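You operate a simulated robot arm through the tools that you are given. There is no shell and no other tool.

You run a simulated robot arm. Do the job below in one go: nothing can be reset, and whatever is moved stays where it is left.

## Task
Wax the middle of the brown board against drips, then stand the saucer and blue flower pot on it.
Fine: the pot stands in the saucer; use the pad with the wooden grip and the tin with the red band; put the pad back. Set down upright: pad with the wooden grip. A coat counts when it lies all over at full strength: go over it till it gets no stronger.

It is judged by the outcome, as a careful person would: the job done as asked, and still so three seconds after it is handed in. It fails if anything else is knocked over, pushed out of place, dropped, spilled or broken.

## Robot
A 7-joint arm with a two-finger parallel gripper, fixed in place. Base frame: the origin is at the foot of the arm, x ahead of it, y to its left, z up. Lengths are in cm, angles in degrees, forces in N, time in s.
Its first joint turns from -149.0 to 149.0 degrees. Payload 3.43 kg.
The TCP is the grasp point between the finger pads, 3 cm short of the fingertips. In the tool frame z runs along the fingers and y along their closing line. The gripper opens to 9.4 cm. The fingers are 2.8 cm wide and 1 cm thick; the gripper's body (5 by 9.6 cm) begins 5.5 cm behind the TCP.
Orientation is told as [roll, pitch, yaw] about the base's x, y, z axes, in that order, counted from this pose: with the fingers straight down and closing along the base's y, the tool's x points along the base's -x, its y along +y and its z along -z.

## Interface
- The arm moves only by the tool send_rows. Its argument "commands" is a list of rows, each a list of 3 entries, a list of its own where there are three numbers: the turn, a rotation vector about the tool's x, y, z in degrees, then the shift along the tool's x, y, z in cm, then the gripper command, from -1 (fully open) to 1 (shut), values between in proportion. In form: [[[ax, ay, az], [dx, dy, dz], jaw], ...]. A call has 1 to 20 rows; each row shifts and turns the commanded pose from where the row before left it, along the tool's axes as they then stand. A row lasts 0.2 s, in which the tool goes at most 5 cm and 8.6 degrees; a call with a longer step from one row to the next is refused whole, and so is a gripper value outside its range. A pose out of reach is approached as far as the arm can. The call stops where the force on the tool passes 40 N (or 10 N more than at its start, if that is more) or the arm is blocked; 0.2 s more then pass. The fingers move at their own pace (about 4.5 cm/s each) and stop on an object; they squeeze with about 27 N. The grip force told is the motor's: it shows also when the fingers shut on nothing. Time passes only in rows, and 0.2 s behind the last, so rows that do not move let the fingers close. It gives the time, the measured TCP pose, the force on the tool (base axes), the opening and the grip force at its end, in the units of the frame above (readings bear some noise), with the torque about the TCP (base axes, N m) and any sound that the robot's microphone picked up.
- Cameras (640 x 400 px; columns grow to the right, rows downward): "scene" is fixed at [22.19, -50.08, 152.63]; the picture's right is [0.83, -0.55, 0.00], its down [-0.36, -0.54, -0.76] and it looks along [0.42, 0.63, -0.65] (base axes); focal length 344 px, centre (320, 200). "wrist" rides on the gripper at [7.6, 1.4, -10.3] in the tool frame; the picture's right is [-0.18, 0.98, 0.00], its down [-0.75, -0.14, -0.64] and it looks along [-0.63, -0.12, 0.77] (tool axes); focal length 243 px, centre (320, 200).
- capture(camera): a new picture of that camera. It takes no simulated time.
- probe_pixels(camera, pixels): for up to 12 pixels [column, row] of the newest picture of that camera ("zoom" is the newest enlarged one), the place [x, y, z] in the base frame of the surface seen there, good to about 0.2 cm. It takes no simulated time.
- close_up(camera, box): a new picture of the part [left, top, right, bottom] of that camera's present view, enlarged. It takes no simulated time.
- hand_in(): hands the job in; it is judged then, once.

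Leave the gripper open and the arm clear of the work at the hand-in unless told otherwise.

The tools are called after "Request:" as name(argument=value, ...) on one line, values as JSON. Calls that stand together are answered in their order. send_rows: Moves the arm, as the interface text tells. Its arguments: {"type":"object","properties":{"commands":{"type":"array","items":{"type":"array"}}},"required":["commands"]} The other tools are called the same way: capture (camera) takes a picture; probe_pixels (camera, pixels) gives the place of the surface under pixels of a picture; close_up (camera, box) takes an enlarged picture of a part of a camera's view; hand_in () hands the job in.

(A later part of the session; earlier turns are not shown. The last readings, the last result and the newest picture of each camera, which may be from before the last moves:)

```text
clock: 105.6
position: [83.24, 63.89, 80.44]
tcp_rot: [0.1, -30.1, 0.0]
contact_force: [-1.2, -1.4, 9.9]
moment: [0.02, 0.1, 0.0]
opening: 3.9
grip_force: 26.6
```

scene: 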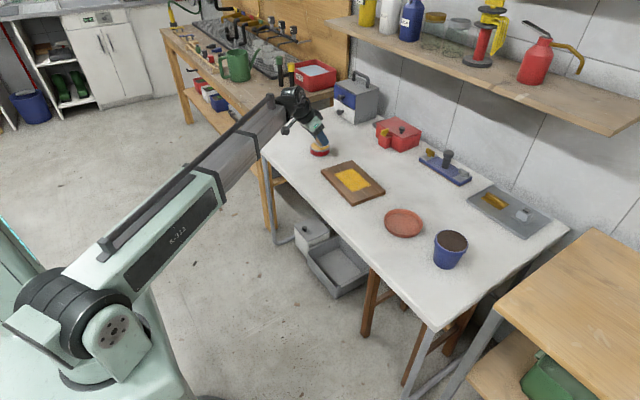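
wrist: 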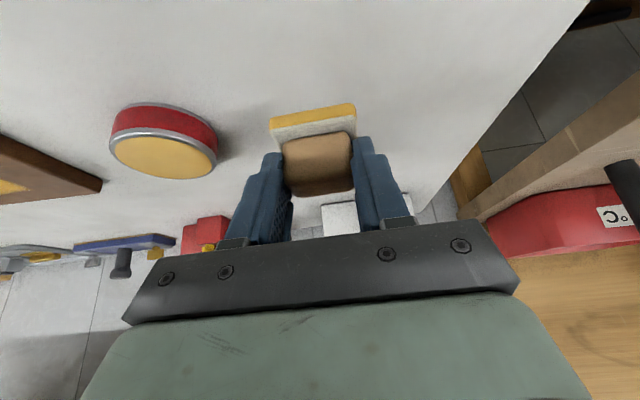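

The pad rests on the table (9.9 N). Easing slightly and opening the fingers.

Request:
send_rows(commands=[[[0, 0, 0], [-0.025, 0, -0.0433], 1], [[0, 0, 0], [0, 0, 0], -1], [[0, 0, 0], [0, 0, 0], -1], [[0, 0, 0], [0, 0, 0], -1], [[0, 0, 0], [0, 0, 0], -1], [[0, 0, 0], [0, 0, 0], -1]])

Request:
close_up(camera="scene", box=[270, 110, 334, 150])

```text
clock: 107.0
position: [83.36, 64.06, 80.29]
tcp_rot: [0.0, -30.0, 0.0]
contact_force: [-0.3, 0.4, 0.0]
moment: [-0.01, -0.03, -0.04]
opening: 9.42
grip_force: 0.0
```

```text
10.00 times, centred on (302, 130) of scene
```

zoom: 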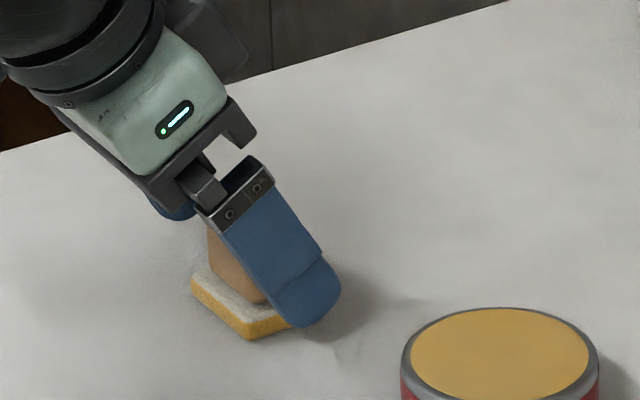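

The pad stands upright on the table. Raising straight up and away, then comparing its position with the start.

Request:
send_rows(commands=[[[0, 0, 0], [-1, 0, -1.732], -1], [[0, 0, 0], [-2, 0, -3.464], -1], [[0, 0, 0], [-2, 0, -3.464], -1], [[0, 0, 0], [0, -4, 0], -1], [[0, 0, 0], [0, -4, 0], -1], [[0, 0, 0], [0, 0, 0], -1]])

Request:
capture(camera="scene")

Request:
close_up(camera="scene", box=[280, 120, 340, 160])

```text
clock: 108.4
position: [83.26, 55.98, 90.21]
tcp_rot: [0.0, -30.0, -0.1]
contact_force: [-0.3, -0.7, 0.8]
moment: [-0.01, -0.02, -0.01]
opening: 9.42
grip_force: 0.1
```

```text
taken
```

scene: 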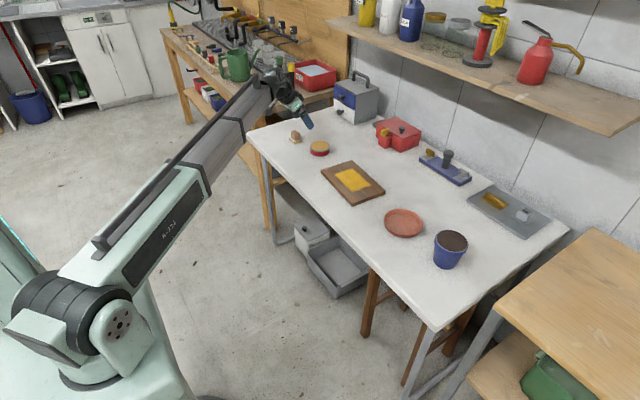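

```text
10.00 times, centred on (310, 140) of scene
```

zoom: 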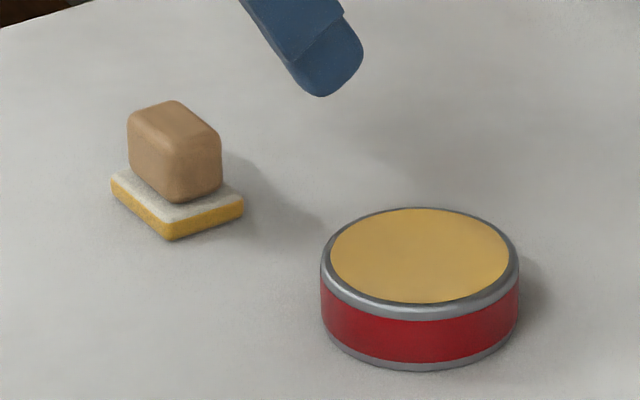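

Probing the same pad corners as at the start for comparison.

Request:
probe_pixels(camera="zoom", pixels=[[131, 116], [175, 105], [217, 135], [175, 148], [113, 180], [169, 230], [239, 200], [169, 238], [240, 212], [175, 198]])

```text
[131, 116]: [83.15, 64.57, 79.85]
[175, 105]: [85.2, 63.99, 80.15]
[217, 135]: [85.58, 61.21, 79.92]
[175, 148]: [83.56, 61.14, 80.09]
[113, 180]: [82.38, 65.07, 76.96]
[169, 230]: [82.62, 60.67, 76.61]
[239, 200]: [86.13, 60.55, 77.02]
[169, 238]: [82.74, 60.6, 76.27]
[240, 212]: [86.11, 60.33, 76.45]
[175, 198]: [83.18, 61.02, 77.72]
```

The pad stands about 0.9 cm toward -y of its first place, likely nudged as the fingers opened. I'll close the fingers around its old position once more to slide it back, then open slowly. First, back above it.

Request:
send_rows(commands=[[[0, 0, 0], [0, 3.9, 0], -1], [[0, 0, 0], [0, 3.9, 0], -1], [[0, 0, 0], [2, 0, 3.464], -1], [[0, 0, 0], [1.5, 0, 2.598], -1], [[0, 0, 0], [0, 0, 0], -1]])

Request:
capture(camera="wrist")

```text
clock: 109.6
position: [83.39, 63.62, 83.32]
tcp_rot: [0.1, -30.0, 0.1]
contact_force: [-0.4, 0.5, 0.2]
moment: [0.0, -0.03, 0.0]
opening: 9.38
grip_force: 0.0
```

```text
taken
```

wrist: 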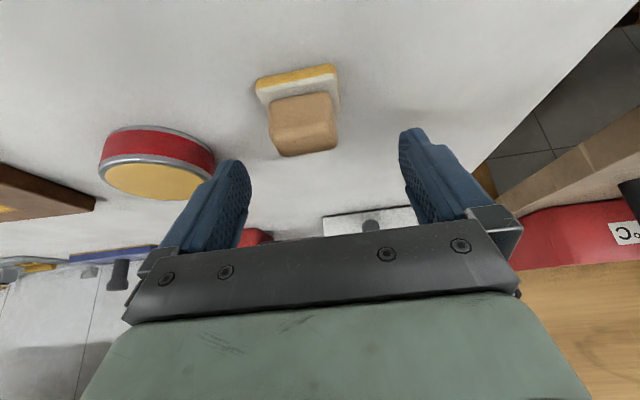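

The pad is clearly off to the left (-y) between the fingers. Descending and closing gently.

Request:
send_rows(commands=[[[0, 0, 0], [0.675, 0.1, 1.17], -1], [[0, 0, 0], [0.675, 0, 1.17], -1], [[0, 0, 0], [0, 0, 0], -1], [[0, 0, 0], [0, 0, 0], 0.0], [[0, 0, 0], [0, 0, 0], 0.0], [[0, 0, 0], [0, 0, 0], 0.0], [[0, 0, 0], [0, 0, 0], 0.1], [[0, 0, 0], [0, 0, 0], 0.13], [[0, 0, 0], [0, 0, 0], 0.13]])

Request:
close_up(camera="scene", box=[278, 120, 342, 160])

```text
clock: 111.6
position: [83.44, 63.8, 80.81]
tcp_rot: [0.0, -30.0, -0.1]
contact_force: [-0.2, 1.0, 0.0]
moment: [-0.01, 0.03, 0.01]
opening: 4.09
grip_force: 0.2
```

```text
10.00 times, centred on (310, 140) of scene
```

zoom: 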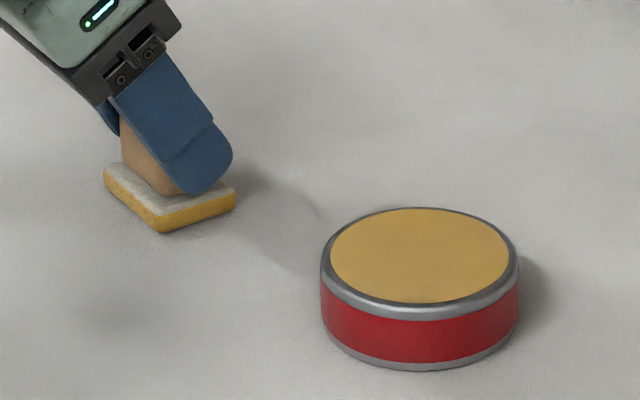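

The pad is back within about 0.25 cm of its first place, with fingers loosely around it (4.09 cm). Opening slowly and rising.

Request:
send_rows(commands=[[[0, 0, 0], [0, 0, 0], 0.05], [[0, 0, 0], [0, 0, 0], -0.05], [[0, 0, 0], [0, 0, 0], -0.2], [[0, 0, 0], [0, 0, 0], -0.4], [[0, 0, 0], [0, 0, 0], -0.6], [[0, 0, 0], [0, 0, 0], -0.8], [[0, 0, 0], [0, 0, 0], -0.8], [[0, 0, 0], [-1, 0, -1.732], -0.8], [[0, 0, 0], [-1.5, 0, -2.598], -0.8], [[0, 0, 0], [-2, 0, -3.464], -0.8], [[0, 0, 0], [0, 0, 0], -0.8]])

Request:
close_up(camera="scene", box=[278, 120, 342, 160])

```text
clock: 114.0
position: [83.33, 63.84, 89.54]
tcp_rot: [0.0, -30.0, 0.1]
contact_force: [0.6, 0.4, -0.3]
moment: [0.01, 0.01, 0.01]
opening: 8.45
grip_force: 0.1
```

```text
10.00 times, centred on (310, 140) of scene
```

zoom: 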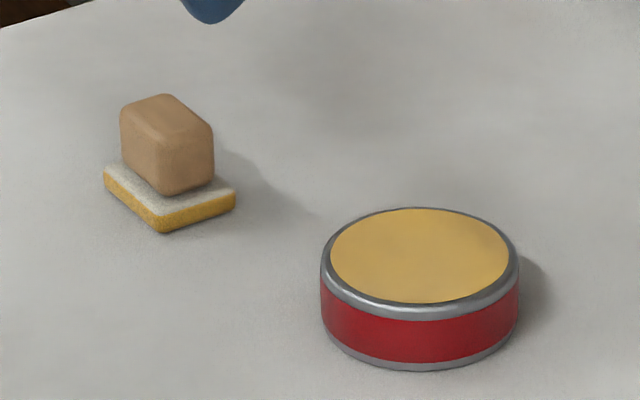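

The pad is back and upright. Next the saucer: I'll travel toward it high above the table, first -y with the tilt, then bring the tool upright.

Request:
send_rows(commands=[[[0, 0, 0], [-0.15, -4, -0.26], -0.8], [[0, 0, 0], [-0.15, -4, -0.26], -0.8], [[0, 0, 0], [-0.15, -4, -0.26], -0.8], [[0, 0, 0], [-0.15, -4, -0.26], -0.8], [[0, 0, 0], [-0.15, -4, -0.26], -0.8], [[0, 0, 0], [-0.15, -4, -0.26], -0.8], [[0, 0, 0], [-0.15, -4, -0.26], -0.8], [[0, 0, 0], [-0.15, -4, -0.26], -0.8], [[0, 0, 0], [-0.15, -4, -0.26], -0.8], [[0, 0, 0], [-0.15, -4, -0.26], -0.8], [[0, 7.5, 0], [0, 0, 0], -0.8], [[0, 7.5, 0], [0, 0, 0], -0.8], [[0, 7.5, 0], [0, 0, 0], -0.8], [[0, 7.5, 0], [0, 0, 0], -0.8], [[0, 0, 0], [0, 0, 0], -0.8]])

Request:
capture(camera="wrist")

Request:
capture(camera="scene")

```text
clock: 117.2
position: [83.2, 23.73, 92.73]
tcp_rot: [0.0, 0.0, -0.1]
contact_force: [1.3, 0.2, -0.1]
moment: [0.04, 0.01, -0.02]
opening: 8.46
grip_force: 0.0
```

```text
taken
```

wrist: 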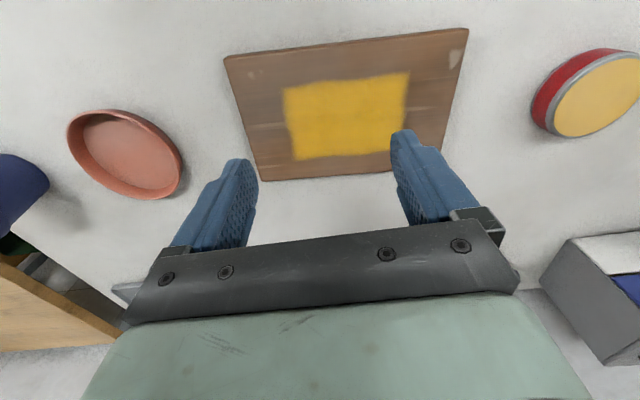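

```text
taken
```

scene: 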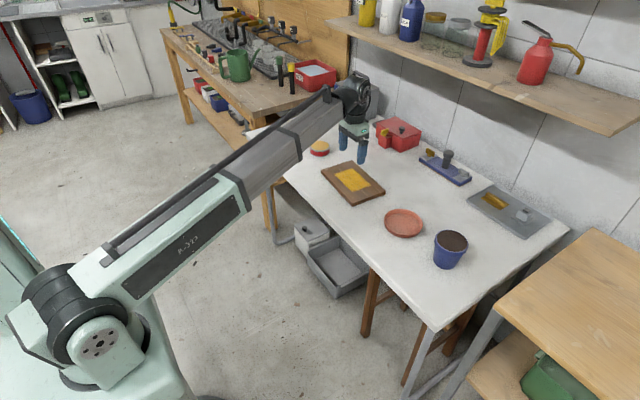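

The board and coat are well seen from here. I'll zoom on the coat, and move above the saucer's +y rim afterwards.

Request:
close_up(camera="wrist", box=[220, 25, 476, 185])

Request:
probe_pixels(camera="wrist", pixels=[[284, 90], [410, 73], [404, 150], [297, 158], [226, 60], [465, 30], [262, 178], [432, 160], [345, 115]])

```text
2.50 times, centred on (348, 105) of wrist
```

zoom: 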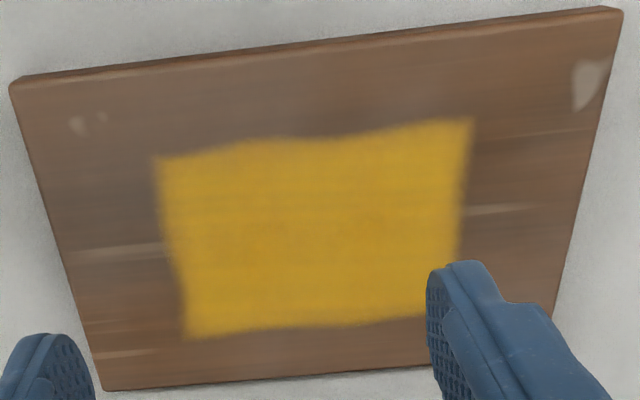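

```text
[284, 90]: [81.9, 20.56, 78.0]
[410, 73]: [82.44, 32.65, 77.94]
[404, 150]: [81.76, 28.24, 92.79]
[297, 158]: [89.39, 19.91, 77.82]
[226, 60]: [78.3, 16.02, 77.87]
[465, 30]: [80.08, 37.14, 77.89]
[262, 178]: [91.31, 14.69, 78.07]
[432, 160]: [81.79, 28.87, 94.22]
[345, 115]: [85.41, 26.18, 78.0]
```

The coat is uniform. Now moving above the saucer's rim on its +y side (about (85.9, 5.4)), z≈88.7.

Request:
send_rows(commands=[[[0, 0, 0], [-0.54, -3.66, 0.8], -0.8], [[0, 0, 0], [-0.54, -3.66, 0.8], -0.8], [[0, 0, 0], [-0.54, -3.66, 0.8], -0.8], [[0, 0, 0], [-0.54, -3.66, 0.8], -0.8], [[0, 0, 0], [-0.54, -3.66, 0.8], -0.5], [[0, 0, 0], [0, 0, 0], -0.2], [[0, 0, 0], [0, 0, 0], 0.2], [[0, 0, 0], [0, 0, 0], 0.36], [[0, 0, 0], [0, 0, 0], 0.36]])

Request:
capture(camera="wrist")

Request:
close_up(camera="scene", box=[376, 180, 456, 230])

```text
clock: 119.2
position: [86.12, 5.5, 88.82]
tcp_rot: [0.0, 0.0, 0.0]
contact_force: [0.8, 0.7, 0.0]
moment: [-0.04, 0.0, -0.02]
opening: 3.04
grip_force: 0.1
```

```text
taken
```

wrist: 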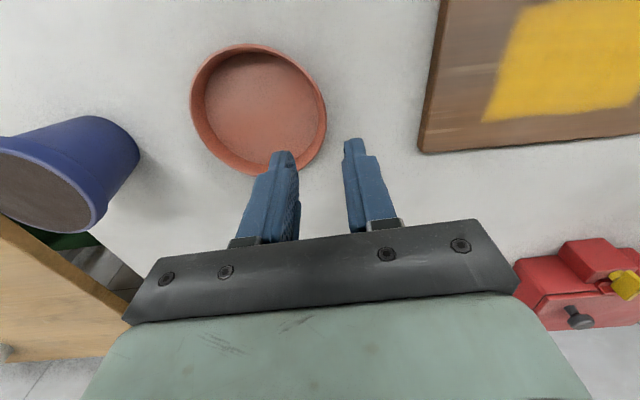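

```text
8.00 times, centred on (416, 205) of scene
```

zoom: 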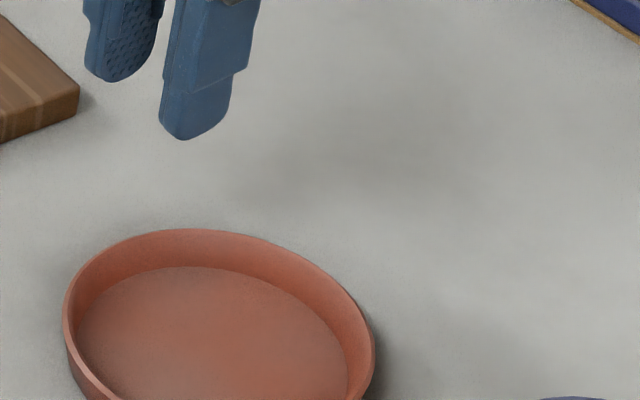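

I'll enlarge the saucer in both views to measure its centre, wall slope and floor.

Request:
close_up(camera="wrist", box=[180, 30, 340, 190])

Request:
probe_pixels(camera="wrist", pixels=[[192, 100], [326, 110], [250, 45], [262, 172], [201, 100], [316, 108], [250, 53], [206, 105], [308, 105], [262, 70], [225, 150], [260, 110]])

Request:
close_up(camera="scene", box=[380, 204, 428, 240])

```text
2.50 times, centred on (260, 110) of wrist
```

zoom: 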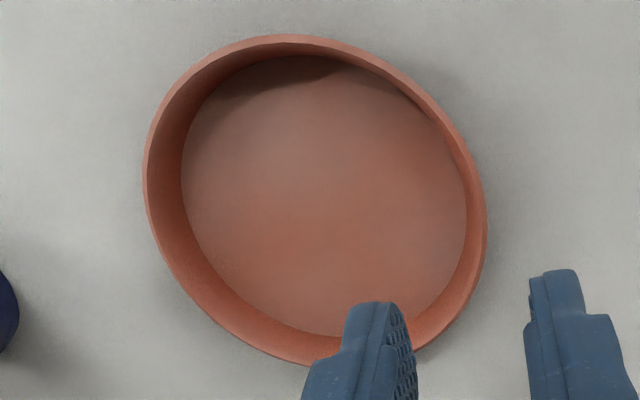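

```text
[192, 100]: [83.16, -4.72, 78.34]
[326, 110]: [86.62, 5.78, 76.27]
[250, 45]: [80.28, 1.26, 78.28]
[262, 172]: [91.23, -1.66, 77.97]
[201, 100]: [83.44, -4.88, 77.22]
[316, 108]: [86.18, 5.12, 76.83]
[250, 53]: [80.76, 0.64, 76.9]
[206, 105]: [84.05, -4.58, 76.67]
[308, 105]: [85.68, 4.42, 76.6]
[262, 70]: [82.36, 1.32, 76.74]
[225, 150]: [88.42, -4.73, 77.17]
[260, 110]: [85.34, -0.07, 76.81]
```

```text
11.11 times, centred on (404, 222) of scene
```

zoom: 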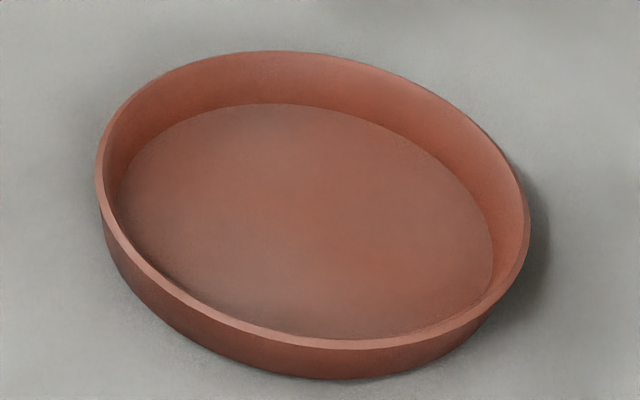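

Probing the rim all round in this view to fix the centre.

Request:
probe_pixels(camera="zoom", pixels=[[99, 175], [528, 225], [265, 54], [325, 343], [180, 305], [450, 100], [130, 105], [480, 310], [120, 190], [492, 240], [262, 106], [310, 335]])

```text
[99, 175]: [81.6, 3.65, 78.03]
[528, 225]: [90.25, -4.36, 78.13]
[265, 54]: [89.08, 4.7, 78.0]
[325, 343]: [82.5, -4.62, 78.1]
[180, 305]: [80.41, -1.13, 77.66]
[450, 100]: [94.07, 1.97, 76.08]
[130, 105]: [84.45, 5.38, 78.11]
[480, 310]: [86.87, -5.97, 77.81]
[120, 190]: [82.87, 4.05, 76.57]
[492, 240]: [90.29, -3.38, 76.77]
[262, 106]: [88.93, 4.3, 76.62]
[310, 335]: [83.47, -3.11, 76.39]
```

The saucer's centre is about (86.0, 0.0), rim radius 5.75, wall thin and flared ~13°. I'll roll the tool 12° so the fingers match the wall's slope, and move to just above the rim.

Request:
send_rows(commands=[[[6, 0, 0], [0, 0, 0], 0.36], [[6, 0, 0], [0, 0, 0], 0.36], [[0, 0, 0], [0.06, 0.85, 3.04], 0.36], [[0, 0, 0], [0.06, 0.85, 3.04], 0.36], [[0, 0, 0], [0, 0, 0], 0.36]])

Request:
capture(camera="wrist")

Request:
close_up(camera="scene", box=[376, 190, 440, 230])

```text
clock: 120.4
position: [85.81, 6.01, 82.45]
tcp_rot: [-12.0, 0.1, 0.0]
contact_force: [0.8, -0.1, 1.1]
moment: [-0.01, -0.05, 0.0]
opening: 3.04
grip_force: 0.1
```

```text
taken
```

wrist: 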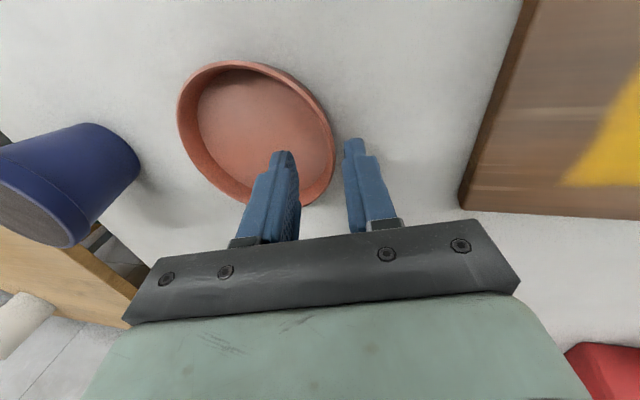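

```text
10.00 times, centred on (408, 210) of scene
```

zoom: 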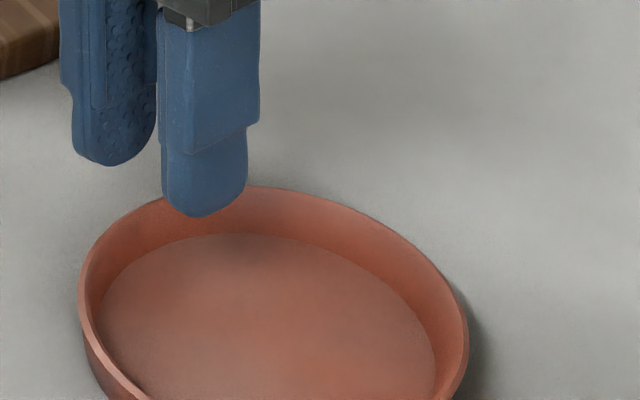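

The rim lies between the two fingers. Descending part way and checking.

Request:
send_rows(commands=[[[0, 0, 0], [0, 0.156, 0.733], 0.36], [[0, 0, 0], [0, 0.156, 0.733], 0.36], [[0, 0, 0], [0, 0, 0], 0.36]])

Request:
close_up(camera="scene", box=[376, 190, 440, 230])

Request:
close_up(camera="wrist", box=[220, 100, 420, 250])

```text
clock: 121.2
position: [85.78, 6.04, 80.95]
tcp_rot: [-12.1, -0.1, 0.0]
contact_force: [0.0, 0.3, -0.3]
moment: [-0.01, -0.02, 0.01]
opening: 2.99
grip_force: 0.0
```

```text
10.00 times, centred on (408, 210) of scene
```

zoom: 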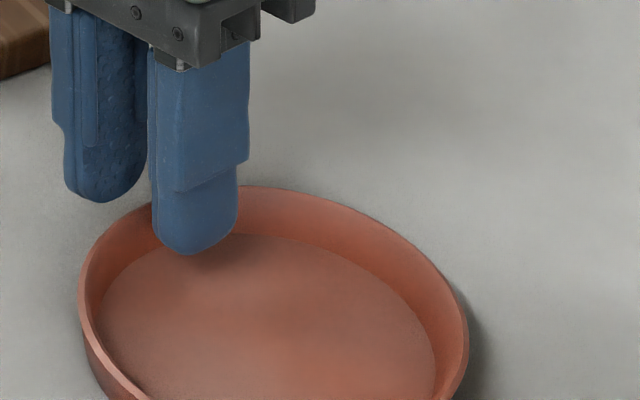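

```text
2.67 times, centred on (320, 175) of wrist
```

zoom: 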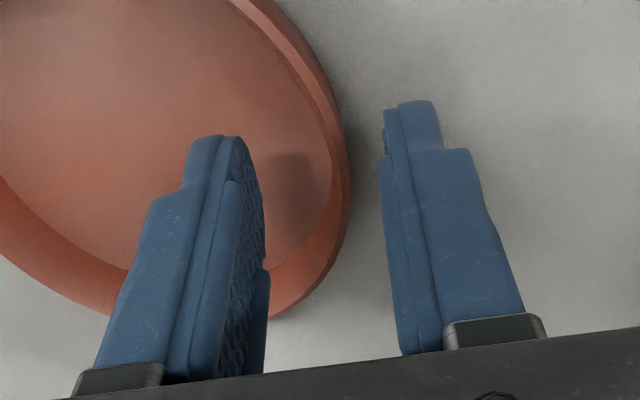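

The inner finger is inside and the outer one clear. Lowering to z≈80.

Request:
send_rows(commands=[[[0, 0, 0], [0, 0.1, 0.465], 0.36], [[0, 0, 0], [0, 0.1, 0.465], 0.36], [[0, 0, 0], [0, 0, 0], 0.36]])

Request:
close_up(camera="scene", box=[376, 190, 440, 230])

```text
clock: 122.0
position: [85.76, 5.86, 80.02]
tcp_rot: [-12.0, 0.0, -0.1]
contact_force: [0.0, 0.2, -0.3]
moment: [0.0, 0.06, -0.01]
opening: 3.02
grip_force: 0.1
```

```text
10.00 times, centred on (408, 210) of scene
```

zoom: 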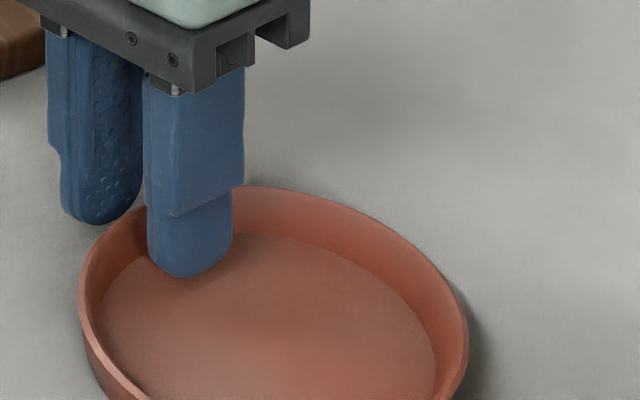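

No contact yet; fingers straddle the wall deeply. Closing on the rim.

Request:
send_rows(commands=[[[0, 0, 0], [0, 0, 0], 0.6], [[0, 0, 0], [0, 0, 0], 0.8], [[0, 0, 0], [0, 0, 0], 1], [[0, 0, 0], [0, 0, 0], 1], [[0, 0, 0], [0, 0, 0], 1], [[0, 0, 0], [0, 0, 0], 1]])

Request:
close_up(camera="scene", box=[370, 190, 450, 240])

Request:
capture(camera="wrist")

```text
clock: 123.4
position: [85.74, 5.91, 79.91]
tcp_rot: [-12.1, 0.0, 0.0]
contact_force: [0.7, 0.1, 3.0]
moment: [-0.27, 0.13, 0.09]
opening: 0.71
grip_force: 26.3
```

```text
8.00 times, centred on (410, 215) of scene
```

zoom: 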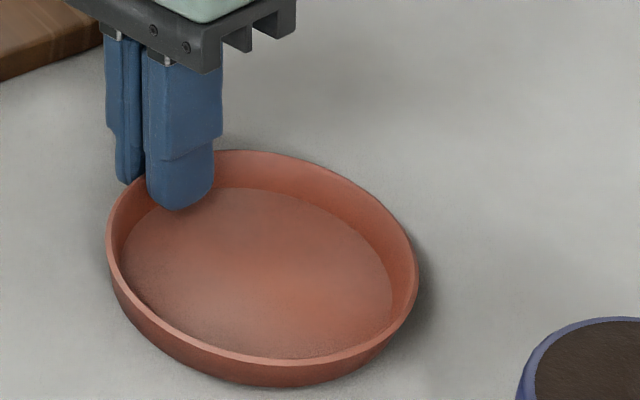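

```text
taken
```

wrist: 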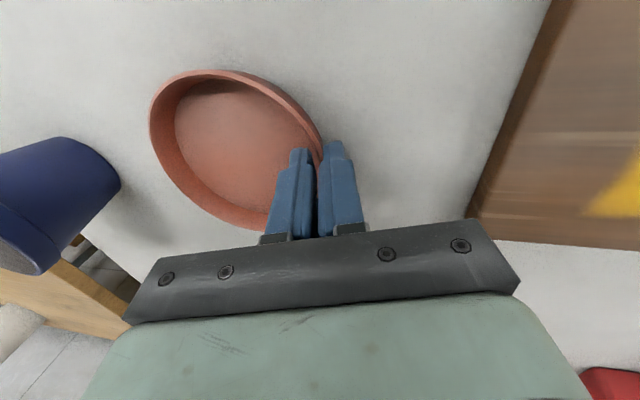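

The rim is gripped (0.71 cm). Lifting 1.5 cm slowly to see how it hangs.

Request:
send_rows(commands=[[[0, 0, 0], [0, -0.104, -0.489], 1], [[0, 0, 0], [0, -0.104, -0.489], 1], [[0, 0, 0], [0, -0.104, -0.489], 1], [[0, 0, 0], [0, 0, 0], 1]])

Request:
close_up(camera="scene", box=[370, 190, 450, 240])

Request:
capture(camera="wrist")

```text
clock: 124.4
position: [85.86, 6.08, 81.59]
tcp_rot: [-12.0, 0.0, 0.1]
contact_force: [-0.4, 0.6, -0.7]
moment: [0.04, 0.02, 0.05]
opening: 0.72
grip_force: 27.1
```

```text
8.00 times, centred on (410, 215) of scene
```

zoom: 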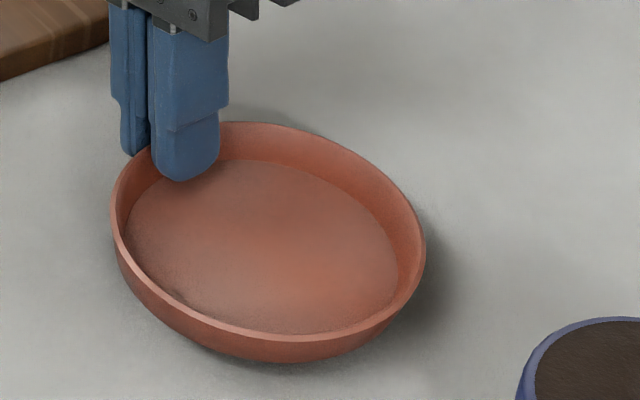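

```text
taken
```

wrist: 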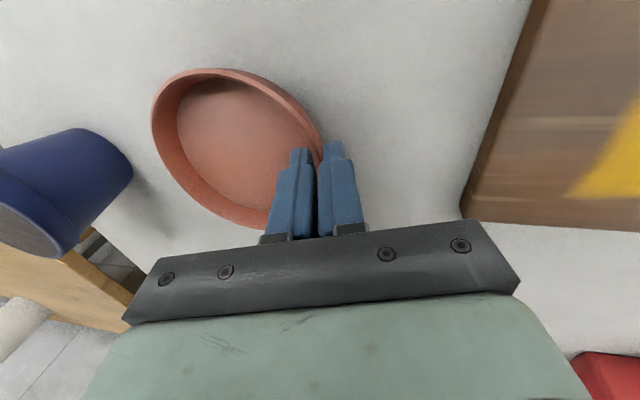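

The saucer is off the table. Probing its rim heights to see how level it is.

Request:
probe_pixels(camera="zoom", pixels=[[115, 220], [422, 255], [280, 338], [255, 125], [180, 310], [385, 180], [360, 320], [260, 250]])

```text
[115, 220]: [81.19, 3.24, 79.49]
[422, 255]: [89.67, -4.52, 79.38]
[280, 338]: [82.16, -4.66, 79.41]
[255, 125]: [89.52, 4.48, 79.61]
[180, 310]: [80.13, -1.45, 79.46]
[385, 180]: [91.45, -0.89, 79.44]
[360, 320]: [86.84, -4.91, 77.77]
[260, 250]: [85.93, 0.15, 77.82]
```

It's level within about 1°, centre at TCP + (0, -6.0), bottom 4.2 cm below the TCP. Raising and carrying it toward the board's middle.

Request:
send_rows(commands=[[[0, 0, 0], [0, -0.3, -1.43], 1], [[0, 0, 0], [0, -0.3, -1.43], 1], [[0, 0, 0], [0, -0.3, -1.43], 1], [[0, 0, 0], [-0.02, 1.2, -0.255], 1], [[0, 0, 0], [-0.05, 2.4, -0.51], 1], [[0, 0, 0], [-0.05, 2.538, -0.54], 1], [[0, 0, 0], [-0.05, 2.538, -0.54], 1], [[0, 0, 0], [-0.05, 2.538, -0.54], 1], [[0, 0, 0], [-0.05, 2.538, -0.54], 1], [[0, 0, 0], [-0.05, 2.538, -0.54], 1], [[0, 0, 0], [-0.05, 2.538, -0.54], 1], [[0, 0, 0], [-0.05, 2.538, -0.54], 1], [[0, 0, 0], [-0.05, 2.538, -0.54], 1], [[0, 0, 0], [-0.03, 1.5, -0.32], 1], [[0, 0, 0], [0, 0, 0], 1]])

Request:
close_up(camera="scene", box=[310, 140, 406, 200])

Request:
capture(camera="wrist")

```text
clock: 127.6
position: [86.28, 32.09, 86.0]
tcp_rot: [-12.0, -0.1, -0.1]
contact_force: [-0.5, 0.3, -0.9]
moment: [-0.02, -0.02, 0.01]
opening: 0.69
grip_force: 26.9
```

```text
6.67 times, centred on (358, 170) of scene
```

zoom: 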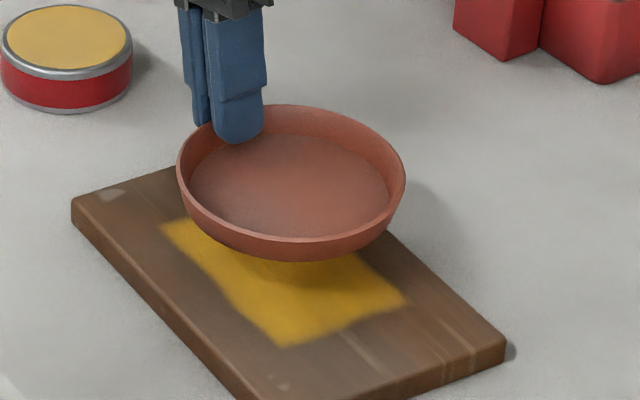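

```text
taken
```

wrist: 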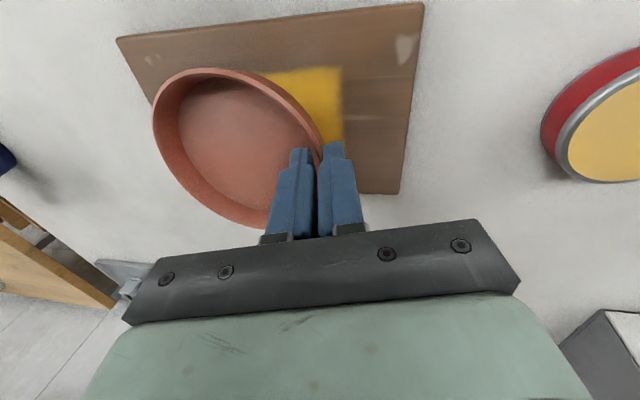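

Over the board. Probing the rim to find the saucer's centre before lowering.

Request:
probe_pixels(camera="zoom", pixels=[[179, 170], [403, 185], [295, 239], [300, 108], [215, 222], [385, 145], [360, 228], [290, 180]])

```text
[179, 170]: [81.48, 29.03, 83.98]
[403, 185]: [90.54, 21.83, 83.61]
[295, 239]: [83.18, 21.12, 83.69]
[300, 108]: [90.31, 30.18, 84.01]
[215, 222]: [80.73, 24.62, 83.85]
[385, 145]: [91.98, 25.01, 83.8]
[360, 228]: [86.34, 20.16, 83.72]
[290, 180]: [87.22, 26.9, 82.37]
```

The saucer's centre is at about (86.35, 25.95), right over the coat's centre. Lowering to just above the board.

Request:
send_rows(commands=[[[0, 0, 0], [0, 0.177, 0.831], 1], [[0, 0, 0], [0, 0.177, 0.831], 1], [[0, 0, 0], [0, 0.177, 0.831], 1], [[0, 0, 0], [0, 0.156, 0.733], 1], [[0, 0, 0], [0, 0, 0], 1]])

Request:
close_up(camera="scene", box=[310, 150, 406, 210])

```text
clock: 128.8
position: [86.17, 31.96, 82.39]
tcp_rot: [-12.1, 0.0, 0.0]
contact_force: [0.1, -0.4, -0.7]
moment: [0.04, -0.02, 0.0]
opening: 0.73
grip_force: 27.1
```

```text
6.67 times, centred on (358, 180) of scene
```

zoom: 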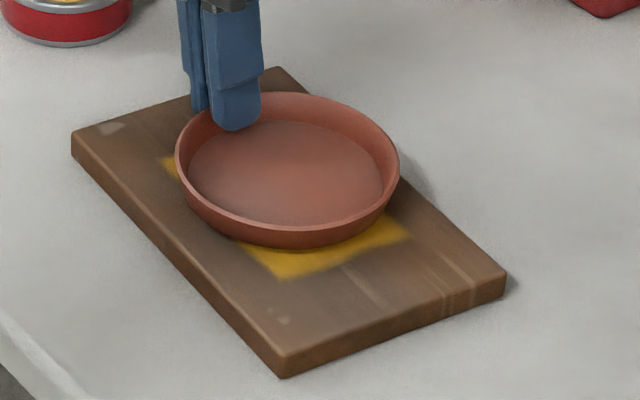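

Still a few millimetres above. Lowering in small steps with force checks.

Request:
send_rows(commands=[[[0, 0, 0], [0, 0.031, 0.147], 1], [[0, 0, 0], [0, 0.021, 0.098], 1], [[0, 0, 0], [0, 0, 0], 1]])

```text
clock: 129.6
position: [86.36, 32.02, 82.22]
tcp_rot: [-11.9, -0.1, 0.0]
contact_force: [0.0, 0.3, -1.6]
moment: [0.01, 0.01, -0.02]
opening: 0.71
grip_force: 27.2
```

Request:
send_rows(commands=[[[0, 0, 0], [0, 0.021, 0.098], 1], [[0, 0, 0], [0, 0.021, 0.098], 1], [[0, 0, 0], [0, 0, 0], 1]])

```text
clock: 130.4
position: [86.35, 31.98, 81.97]
tcp_rot: [-11.9, 0.1, 0.0]
contact_force: [-0.2, 0.8, 1.1]
moment: [-0.06, -0.03, -0.04]
opening: 0.71
grip_force: 27.0
```

Request:
send_rows(commands=[[[0, 0, 0], [0, 0.015, 0.07], 1], [[0, 0, 0], [0, 0, 0], 1]])

Request:
close_up(camera="scene", box=[326, 155, 390, 195])

```text
clock: 131.0
position: [86.34, 32.0, 81.96]
tcp_rot: [-12.0, -0.1, 0.0]
contact_force: [-0.1, 1.0, 0.7]
moment: [-0.08, 0.0, -0.05]
opening: 0.71
grip_force: 27.1
```

```text
10.00 times, centred on (358, 175) of scene
```

zoom: 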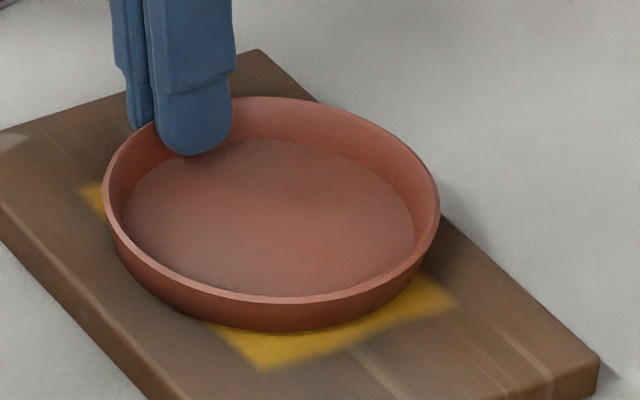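

The far side has touched; lowering a bit more to seat the gripped side.

Request:
send_rows(commands=[[[0, 0, 0], [0, 0.021, 0.098], 1], [[0, 0, 0], [0, 0, 0], 1]])

```text
clock: 131.6
position: [86.38, 32.02, 81.95]
tcp_rot: [-12.0, 0.0, 0.0]
contact_force: [0.0, 0.9, 2.3]
moment: [-0.18, 0.04, -0.02]
opening: 0.7
grip_force: 27.8
```

Request:
send_rows(commands=[[[0, 0, 0], [0, 0.021, 0.098], 1], [[0, 0, 0], [0, 0, 0], 1]])

```text
clock: 132.2
position: [86.36, 31.97, 81.87]
tcp_rot: [-12.0, 0.0, 0.0]
contact_force: [0.0, 1.8, 3.2]
moment: [-0.23, 0.15, -0.03]
opening: 0.73
grip_force: 27.3
```

Checking the rim's heights now.

Request:
close_up(camera="scene", box=[326, 155, 390, 195])

Request:
probe_pixels(camera="zoom", pixels=[[107, 185], [436, 210], [280, 300], [290, 99], [165, 255], [400, 140], [380, 280], [265, 200]])

```text
10.00 times, centred on (358, 175) of scene
```

zoom: 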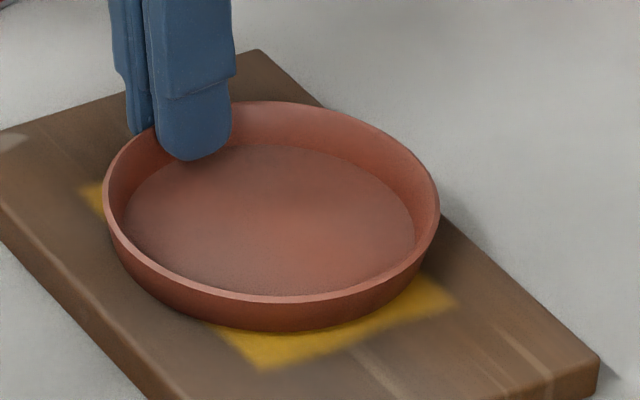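

```text
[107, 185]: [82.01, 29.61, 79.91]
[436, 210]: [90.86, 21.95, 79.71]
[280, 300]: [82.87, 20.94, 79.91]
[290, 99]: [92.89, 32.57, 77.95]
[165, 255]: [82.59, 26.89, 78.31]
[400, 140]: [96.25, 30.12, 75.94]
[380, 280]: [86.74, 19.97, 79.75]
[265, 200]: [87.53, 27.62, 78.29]
```

The rim is level at about 79.9, i.e. seated. Opening slowly to about 3 cm.

Request:
send_rows(commands=[[[0, 0, 0], [0, 0, 0], 0.84], [[0, 0, 0], [0, 0, 0], 0.8], [[0, 0, 0], [0, 0, 0], 0.75], [[0, 0, 0], [0, 0, 0], 0.7], [[0, 0, 0], [0, 0, 0], 0.6], [[0, 0, 0], [0, 0, 0], 0.5], [[0, 0, 0], [0, 0, 0], 0.42], [[0, 0, 0], [0, 0, 0], 0.42]])

Request:
close_up(camera="scene", box=[326, 155, 390, 195])

Request:
close_up(camera="wrist", box=[120, 40, 440, 240])

```text
clock: 134.0
position: [86.38, 31.89, 81.87]
tcp_rot: [-12.0, -0.1, 0.1]
contact_force: [-0.1, -0.4, 0.1]
moment: [0.02, 0.02, 0.01]
opening: 2.74
grip_force: 0.1
```

```text
10.00 times, centred on (358, 175) of scene
```

zoom: 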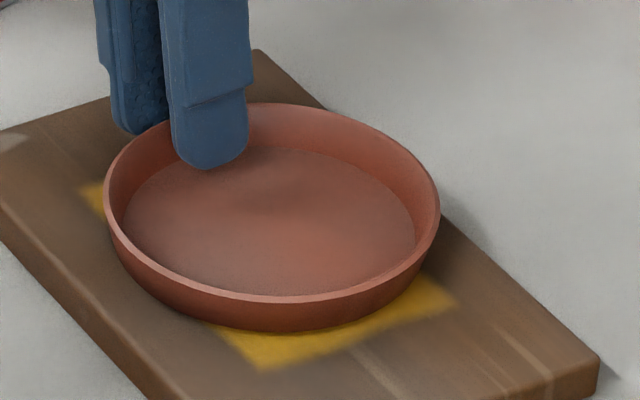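

```text
2.00 times, centred on (280, 140) of wrist
```

zoom: 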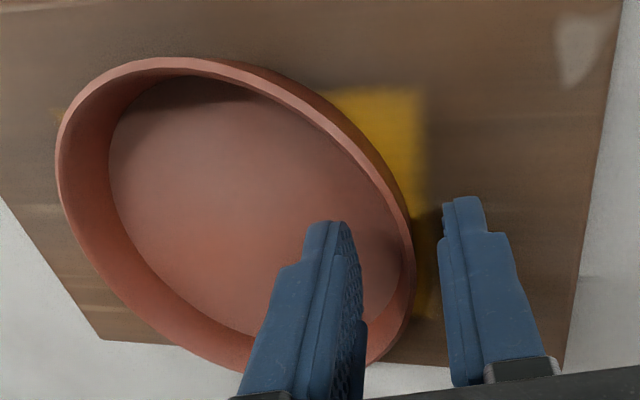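

Released and seated. Withdrawing along the finger axis.

Request:
send_rows(commands=[[[0, 0, 0], [0, 0, -1.0], 0.42], [[0, 0, 0], [0, 0, -2.0], 0.42], [[0, 0, 0], [0, 0, -3.0], 0.42], [[0, 0, 0], [0, 0, -4.0], 0.42], [[0, 0, 0], [0, 0, -2.0], 0.42], [[0, 0, 0], [0, 0, 0], 0.42]])

Request:
close_up(camera="scene", box=[310, 145, 406, 205])

Request:
capture(camera="scene")

```text
clock: 135.4
position: [86.33, 34.56, 93.6]
tcp_rot: [-12.0, -0.2, 0.0]
contact_force: [0.4, 0.0, 0.4]
moment: [-0.05, 0.02, 0.01]
opening: 2.75
grip_force: 0.0
```

```text
6.67 times, centred on (358, 175) of scene
```

zoom: 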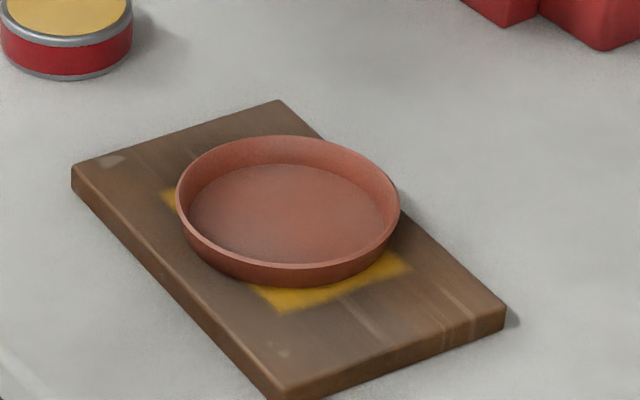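

```text
taken
```

scene: 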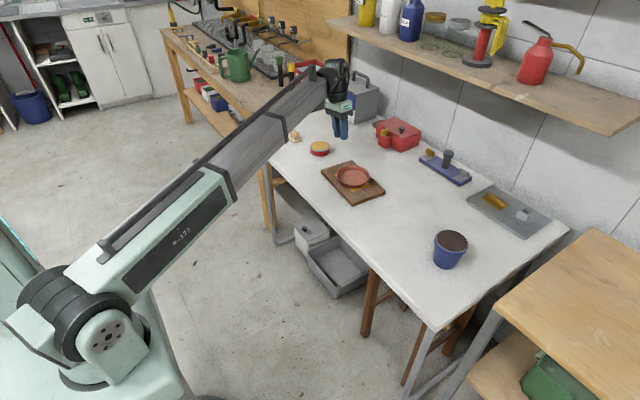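

The saucer sits flat on the board's middle. Probing its rim and floor for the pot's target.

Request:
probe_pixels(camera="zoom", pixels=[[178, 200], [398, 212], [290, 266], [285, 138], [205, 245], [372, 165], [350, 255], [287, 210], [205, 200], [375, 215], [230, 160], [300, 250]])

```text
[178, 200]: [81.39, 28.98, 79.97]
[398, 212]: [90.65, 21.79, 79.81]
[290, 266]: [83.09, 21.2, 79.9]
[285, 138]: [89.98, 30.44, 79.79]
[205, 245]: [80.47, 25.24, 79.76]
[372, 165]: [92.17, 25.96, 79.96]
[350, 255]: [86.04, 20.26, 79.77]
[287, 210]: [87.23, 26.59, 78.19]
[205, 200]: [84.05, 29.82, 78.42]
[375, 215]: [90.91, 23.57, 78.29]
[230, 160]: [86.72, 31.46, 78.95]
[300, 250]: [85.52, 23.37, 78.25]
```

Saucer centre (86.3, 25.95), floor z≈78.3. Now bringing the tool upright, opening fully and travelling high to above the pot.

Request:
send_rows(commands=[[[-6, 0, 0], [0, 0, 0], -1], [[-6, 0, 0], [0, 0, 0], -1], [[0, 0, 0], [0, -4, -0.3], -1], [[0, 0, 0], [0, -4, -0.3], -1], [[0, 0, 0], [0, -4, 0], -1], [[0, 0, 0], [0, -4, 0], -1], [[0, 0, 0], [0, -4, 0], -1], [[0, 0, 0], [0, -4, 0], -1], [[0, 0, 0], [0, -4, 0], -1], [[0, 0, 0], [0, -4, 0], -1], [[0, 0, 0], [0, -4, 0], -1], [[0, 0, 0], [0, -4, 0], -1], [[0, 0, 0], [0, -4, 0], -1], [[0, 0, 0], [0, -4, 0], -1], [[0, 0, 0], [0, -3.7, 0], -1], [[0, 0, 0], [0, 0, 0], -1]])

Request:
capture(camera="wrist")

Request:
close_up(camera="scene", box=[410, 210, 490, 270])

```text
clock: 138.8
position: [86.5, -17.02, 93.95]
tcp_rot: [0.0, 0.0, 0.0]
contact_force: [0.1, -0.3, 0.3]
moment: [-0.03, -0.02, -0.01]
opening: 9.4
grip_force: 0.2
```

```text
taken
```

wrist: 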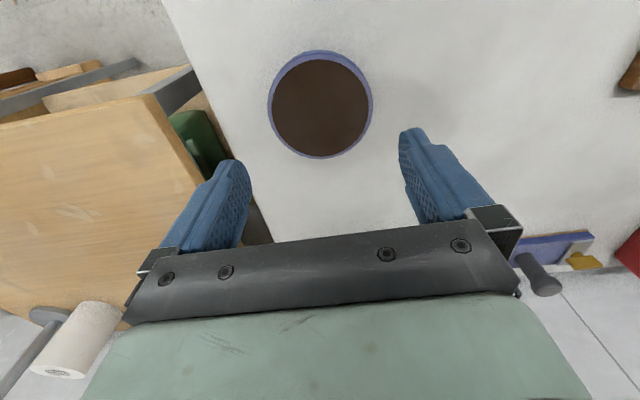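

```text
6.67 times, centred on (450, 240) of scene
```

zoom: 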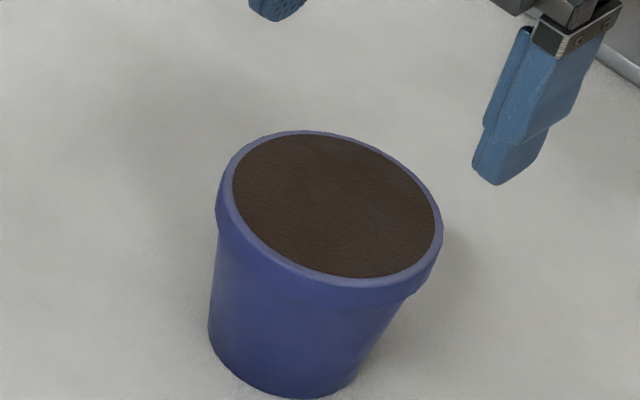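

The pot is well visible. Probing its rim in both views to centre the gripper.

Request:
probe_pixels(camera="wrist", pixels=[[269, 105], [371, 102], [318, 52], [322, 156], [284, 70], [357, 67], [288, 143], [357, 138], [320, 104]])

Request:
probe_pixels(camera="zoom", pixels=[[218, 190], [440, 235], [300, 133], [345, 286], [238, 250], [410, 175], [425, 275], [330, 210], [395, 285], [215, 215]])

```text
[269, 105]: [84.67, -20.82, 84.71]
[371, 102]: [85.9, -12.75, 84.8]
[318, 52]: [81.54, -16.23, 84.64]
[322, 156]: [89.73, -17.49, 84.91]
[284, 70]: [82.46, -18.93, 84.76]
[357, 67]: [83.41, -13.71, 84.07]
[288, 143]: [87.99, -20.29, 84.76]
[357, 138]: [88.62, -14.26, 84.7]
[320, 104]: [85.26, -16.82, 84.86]
```

```text
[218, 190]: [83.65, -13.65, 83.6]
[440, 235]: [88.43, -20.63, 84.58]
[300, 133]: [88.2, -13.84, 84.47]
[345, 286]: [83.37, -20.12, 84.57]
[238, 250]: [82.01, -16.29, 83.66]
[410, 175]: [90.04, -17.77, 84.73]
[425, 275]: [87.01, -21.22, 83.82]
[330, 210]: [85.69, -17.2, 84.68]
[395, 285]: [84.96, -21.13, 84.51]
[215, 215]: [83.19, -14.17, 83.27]
```

Pot rim centre is about (85.85, -17.05), diameter 8.2 cm, so about 0.6 cm clearance each side. Lowering so the fingertips are just above the rim, then checking.

Request:
send_rows(commands=[[[0, 0, 0], [0.25, -0.03, 2.0], -1], [[0, 0, 0], [0.25, 0, 2.0], -1], [[0, 0, 0], [0, 0, 1.7], -1], [[0, 0, 0], [0, 0, 0], -1]])

Request:
capture(camera="wrist")

Request:
close_up(camera="scene", box=[410, 205, 490, 265])

```text
clock: 139.8
position: [86.05, -17.18, 88.37]
tcp_rot: [0.0, 0.0, -0.1]
contact_force: [0.8, -0.7, 0.6]
moment: [0.0, 0.01, -0.02]
opening: 9.4
grip_force: 0.0
```

```text
taken
```

wrist: 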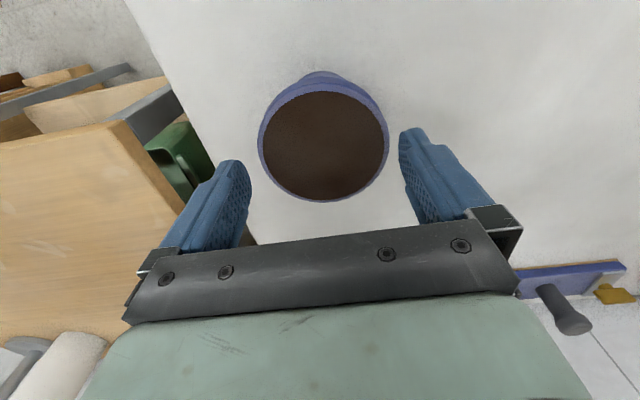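

```text
6.67 times, centred on (450, 235) of scene
```

zoom: 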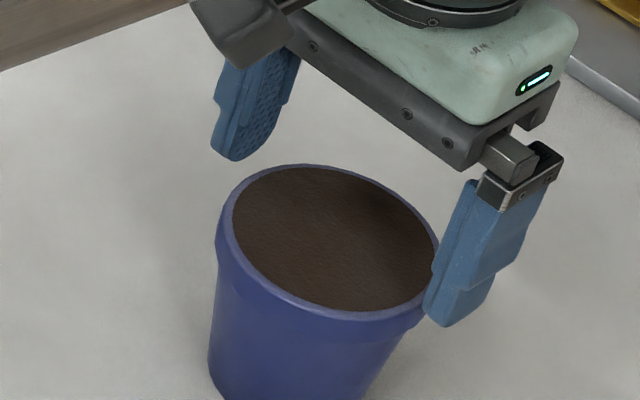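

In the wrist view the rim (cols 258–390) lies midway between the fingertips (about 243–402). I'll verify with probes on the fingertips from the scene view.

Request:
probe_pixels(camera="zoom", pixels=[[232, 158], [215, 145], [432, 318], [455, 322], [430, 300], [250, 150], [440, 268], [222, 215]])

```text
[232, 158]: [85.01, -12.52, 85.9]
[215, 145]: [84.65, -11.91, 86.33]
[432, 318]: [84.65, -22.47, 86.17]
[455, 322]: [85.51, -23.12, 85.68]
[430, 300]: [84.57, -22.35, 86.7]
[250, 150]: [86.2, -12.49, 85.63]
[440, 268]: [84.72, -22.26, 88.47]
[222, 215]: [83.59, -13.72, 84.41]
```

In the same frame the finger midpoint is about 0.25 cm too far in -y, so I'll shift +0.2 in y and -0.2 in x, then descend carefully.

Request:
send_rows(commands=[[[0, 0, 0], [0.2, 0.22, 0], -1], [[0, 0, 0], [0, 0, 0.7], -1], [[0, 0, 0], [0, 0, 0.7], -1], [[0, 0, 0], [0, 0, 0], -1]])

Request:
capture(camera="wrist")

Request:
close_up(camera="scene", box=[410, 205, 490, 265])

```text
clock: 140.8
position: [85.68, -16.96, 87.11]
tcp_rot: [-0.1, 0.0, 0.0]
contact_force: [-1.0, -0.3, 0.0]
moment: [-0.01, -0.02, -0.02]
opening: 9.41
grip_force: 0.0
```

```text
taken
```

wrist: 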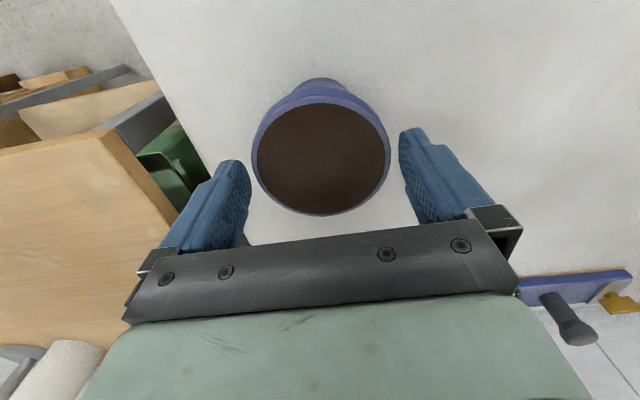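

```text
6.67 times, centred on (450, 235) of scene
```

zoom: 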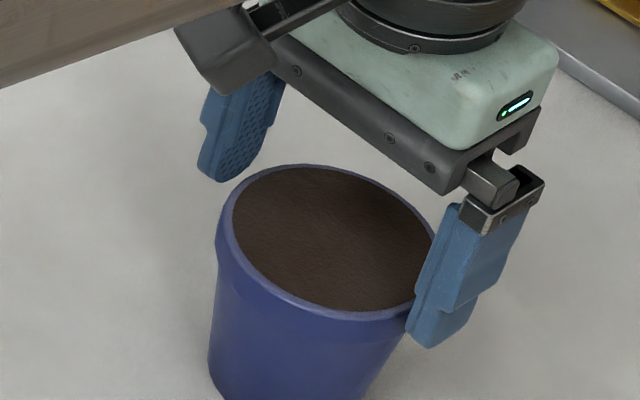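

The tips are already below the rim top with no contact. Nudging -0.1 in y for balance and descending further.

Request:
send_rows(commands=[[[0, 0, 0], [0, -0.1, 0.3], -1], [[0, 0, 0], [0, 0, 0.7], -1], [[0, 0, 0], [0, 0, 0.7], -1], [[0, 0, 0], [0, 0, 0], -1]])

Request:
capture(camera="wrist")

```text
clock: 141.8
position: [85.55, -17.14, 85.31]
tcp_rot: [0.0, 0.1, 0.0]
contact_force: [-0.4, 0.7, 0.3]
moment: [0.02, 0.02, -0.03]
opening: 9.42
grip_force: 0.1
```

```text
taken
```

wrist: 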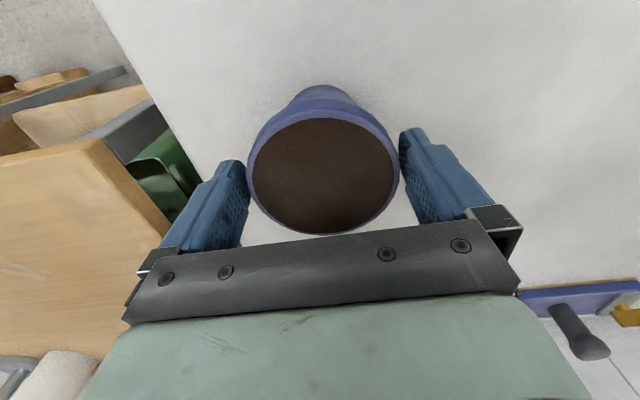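

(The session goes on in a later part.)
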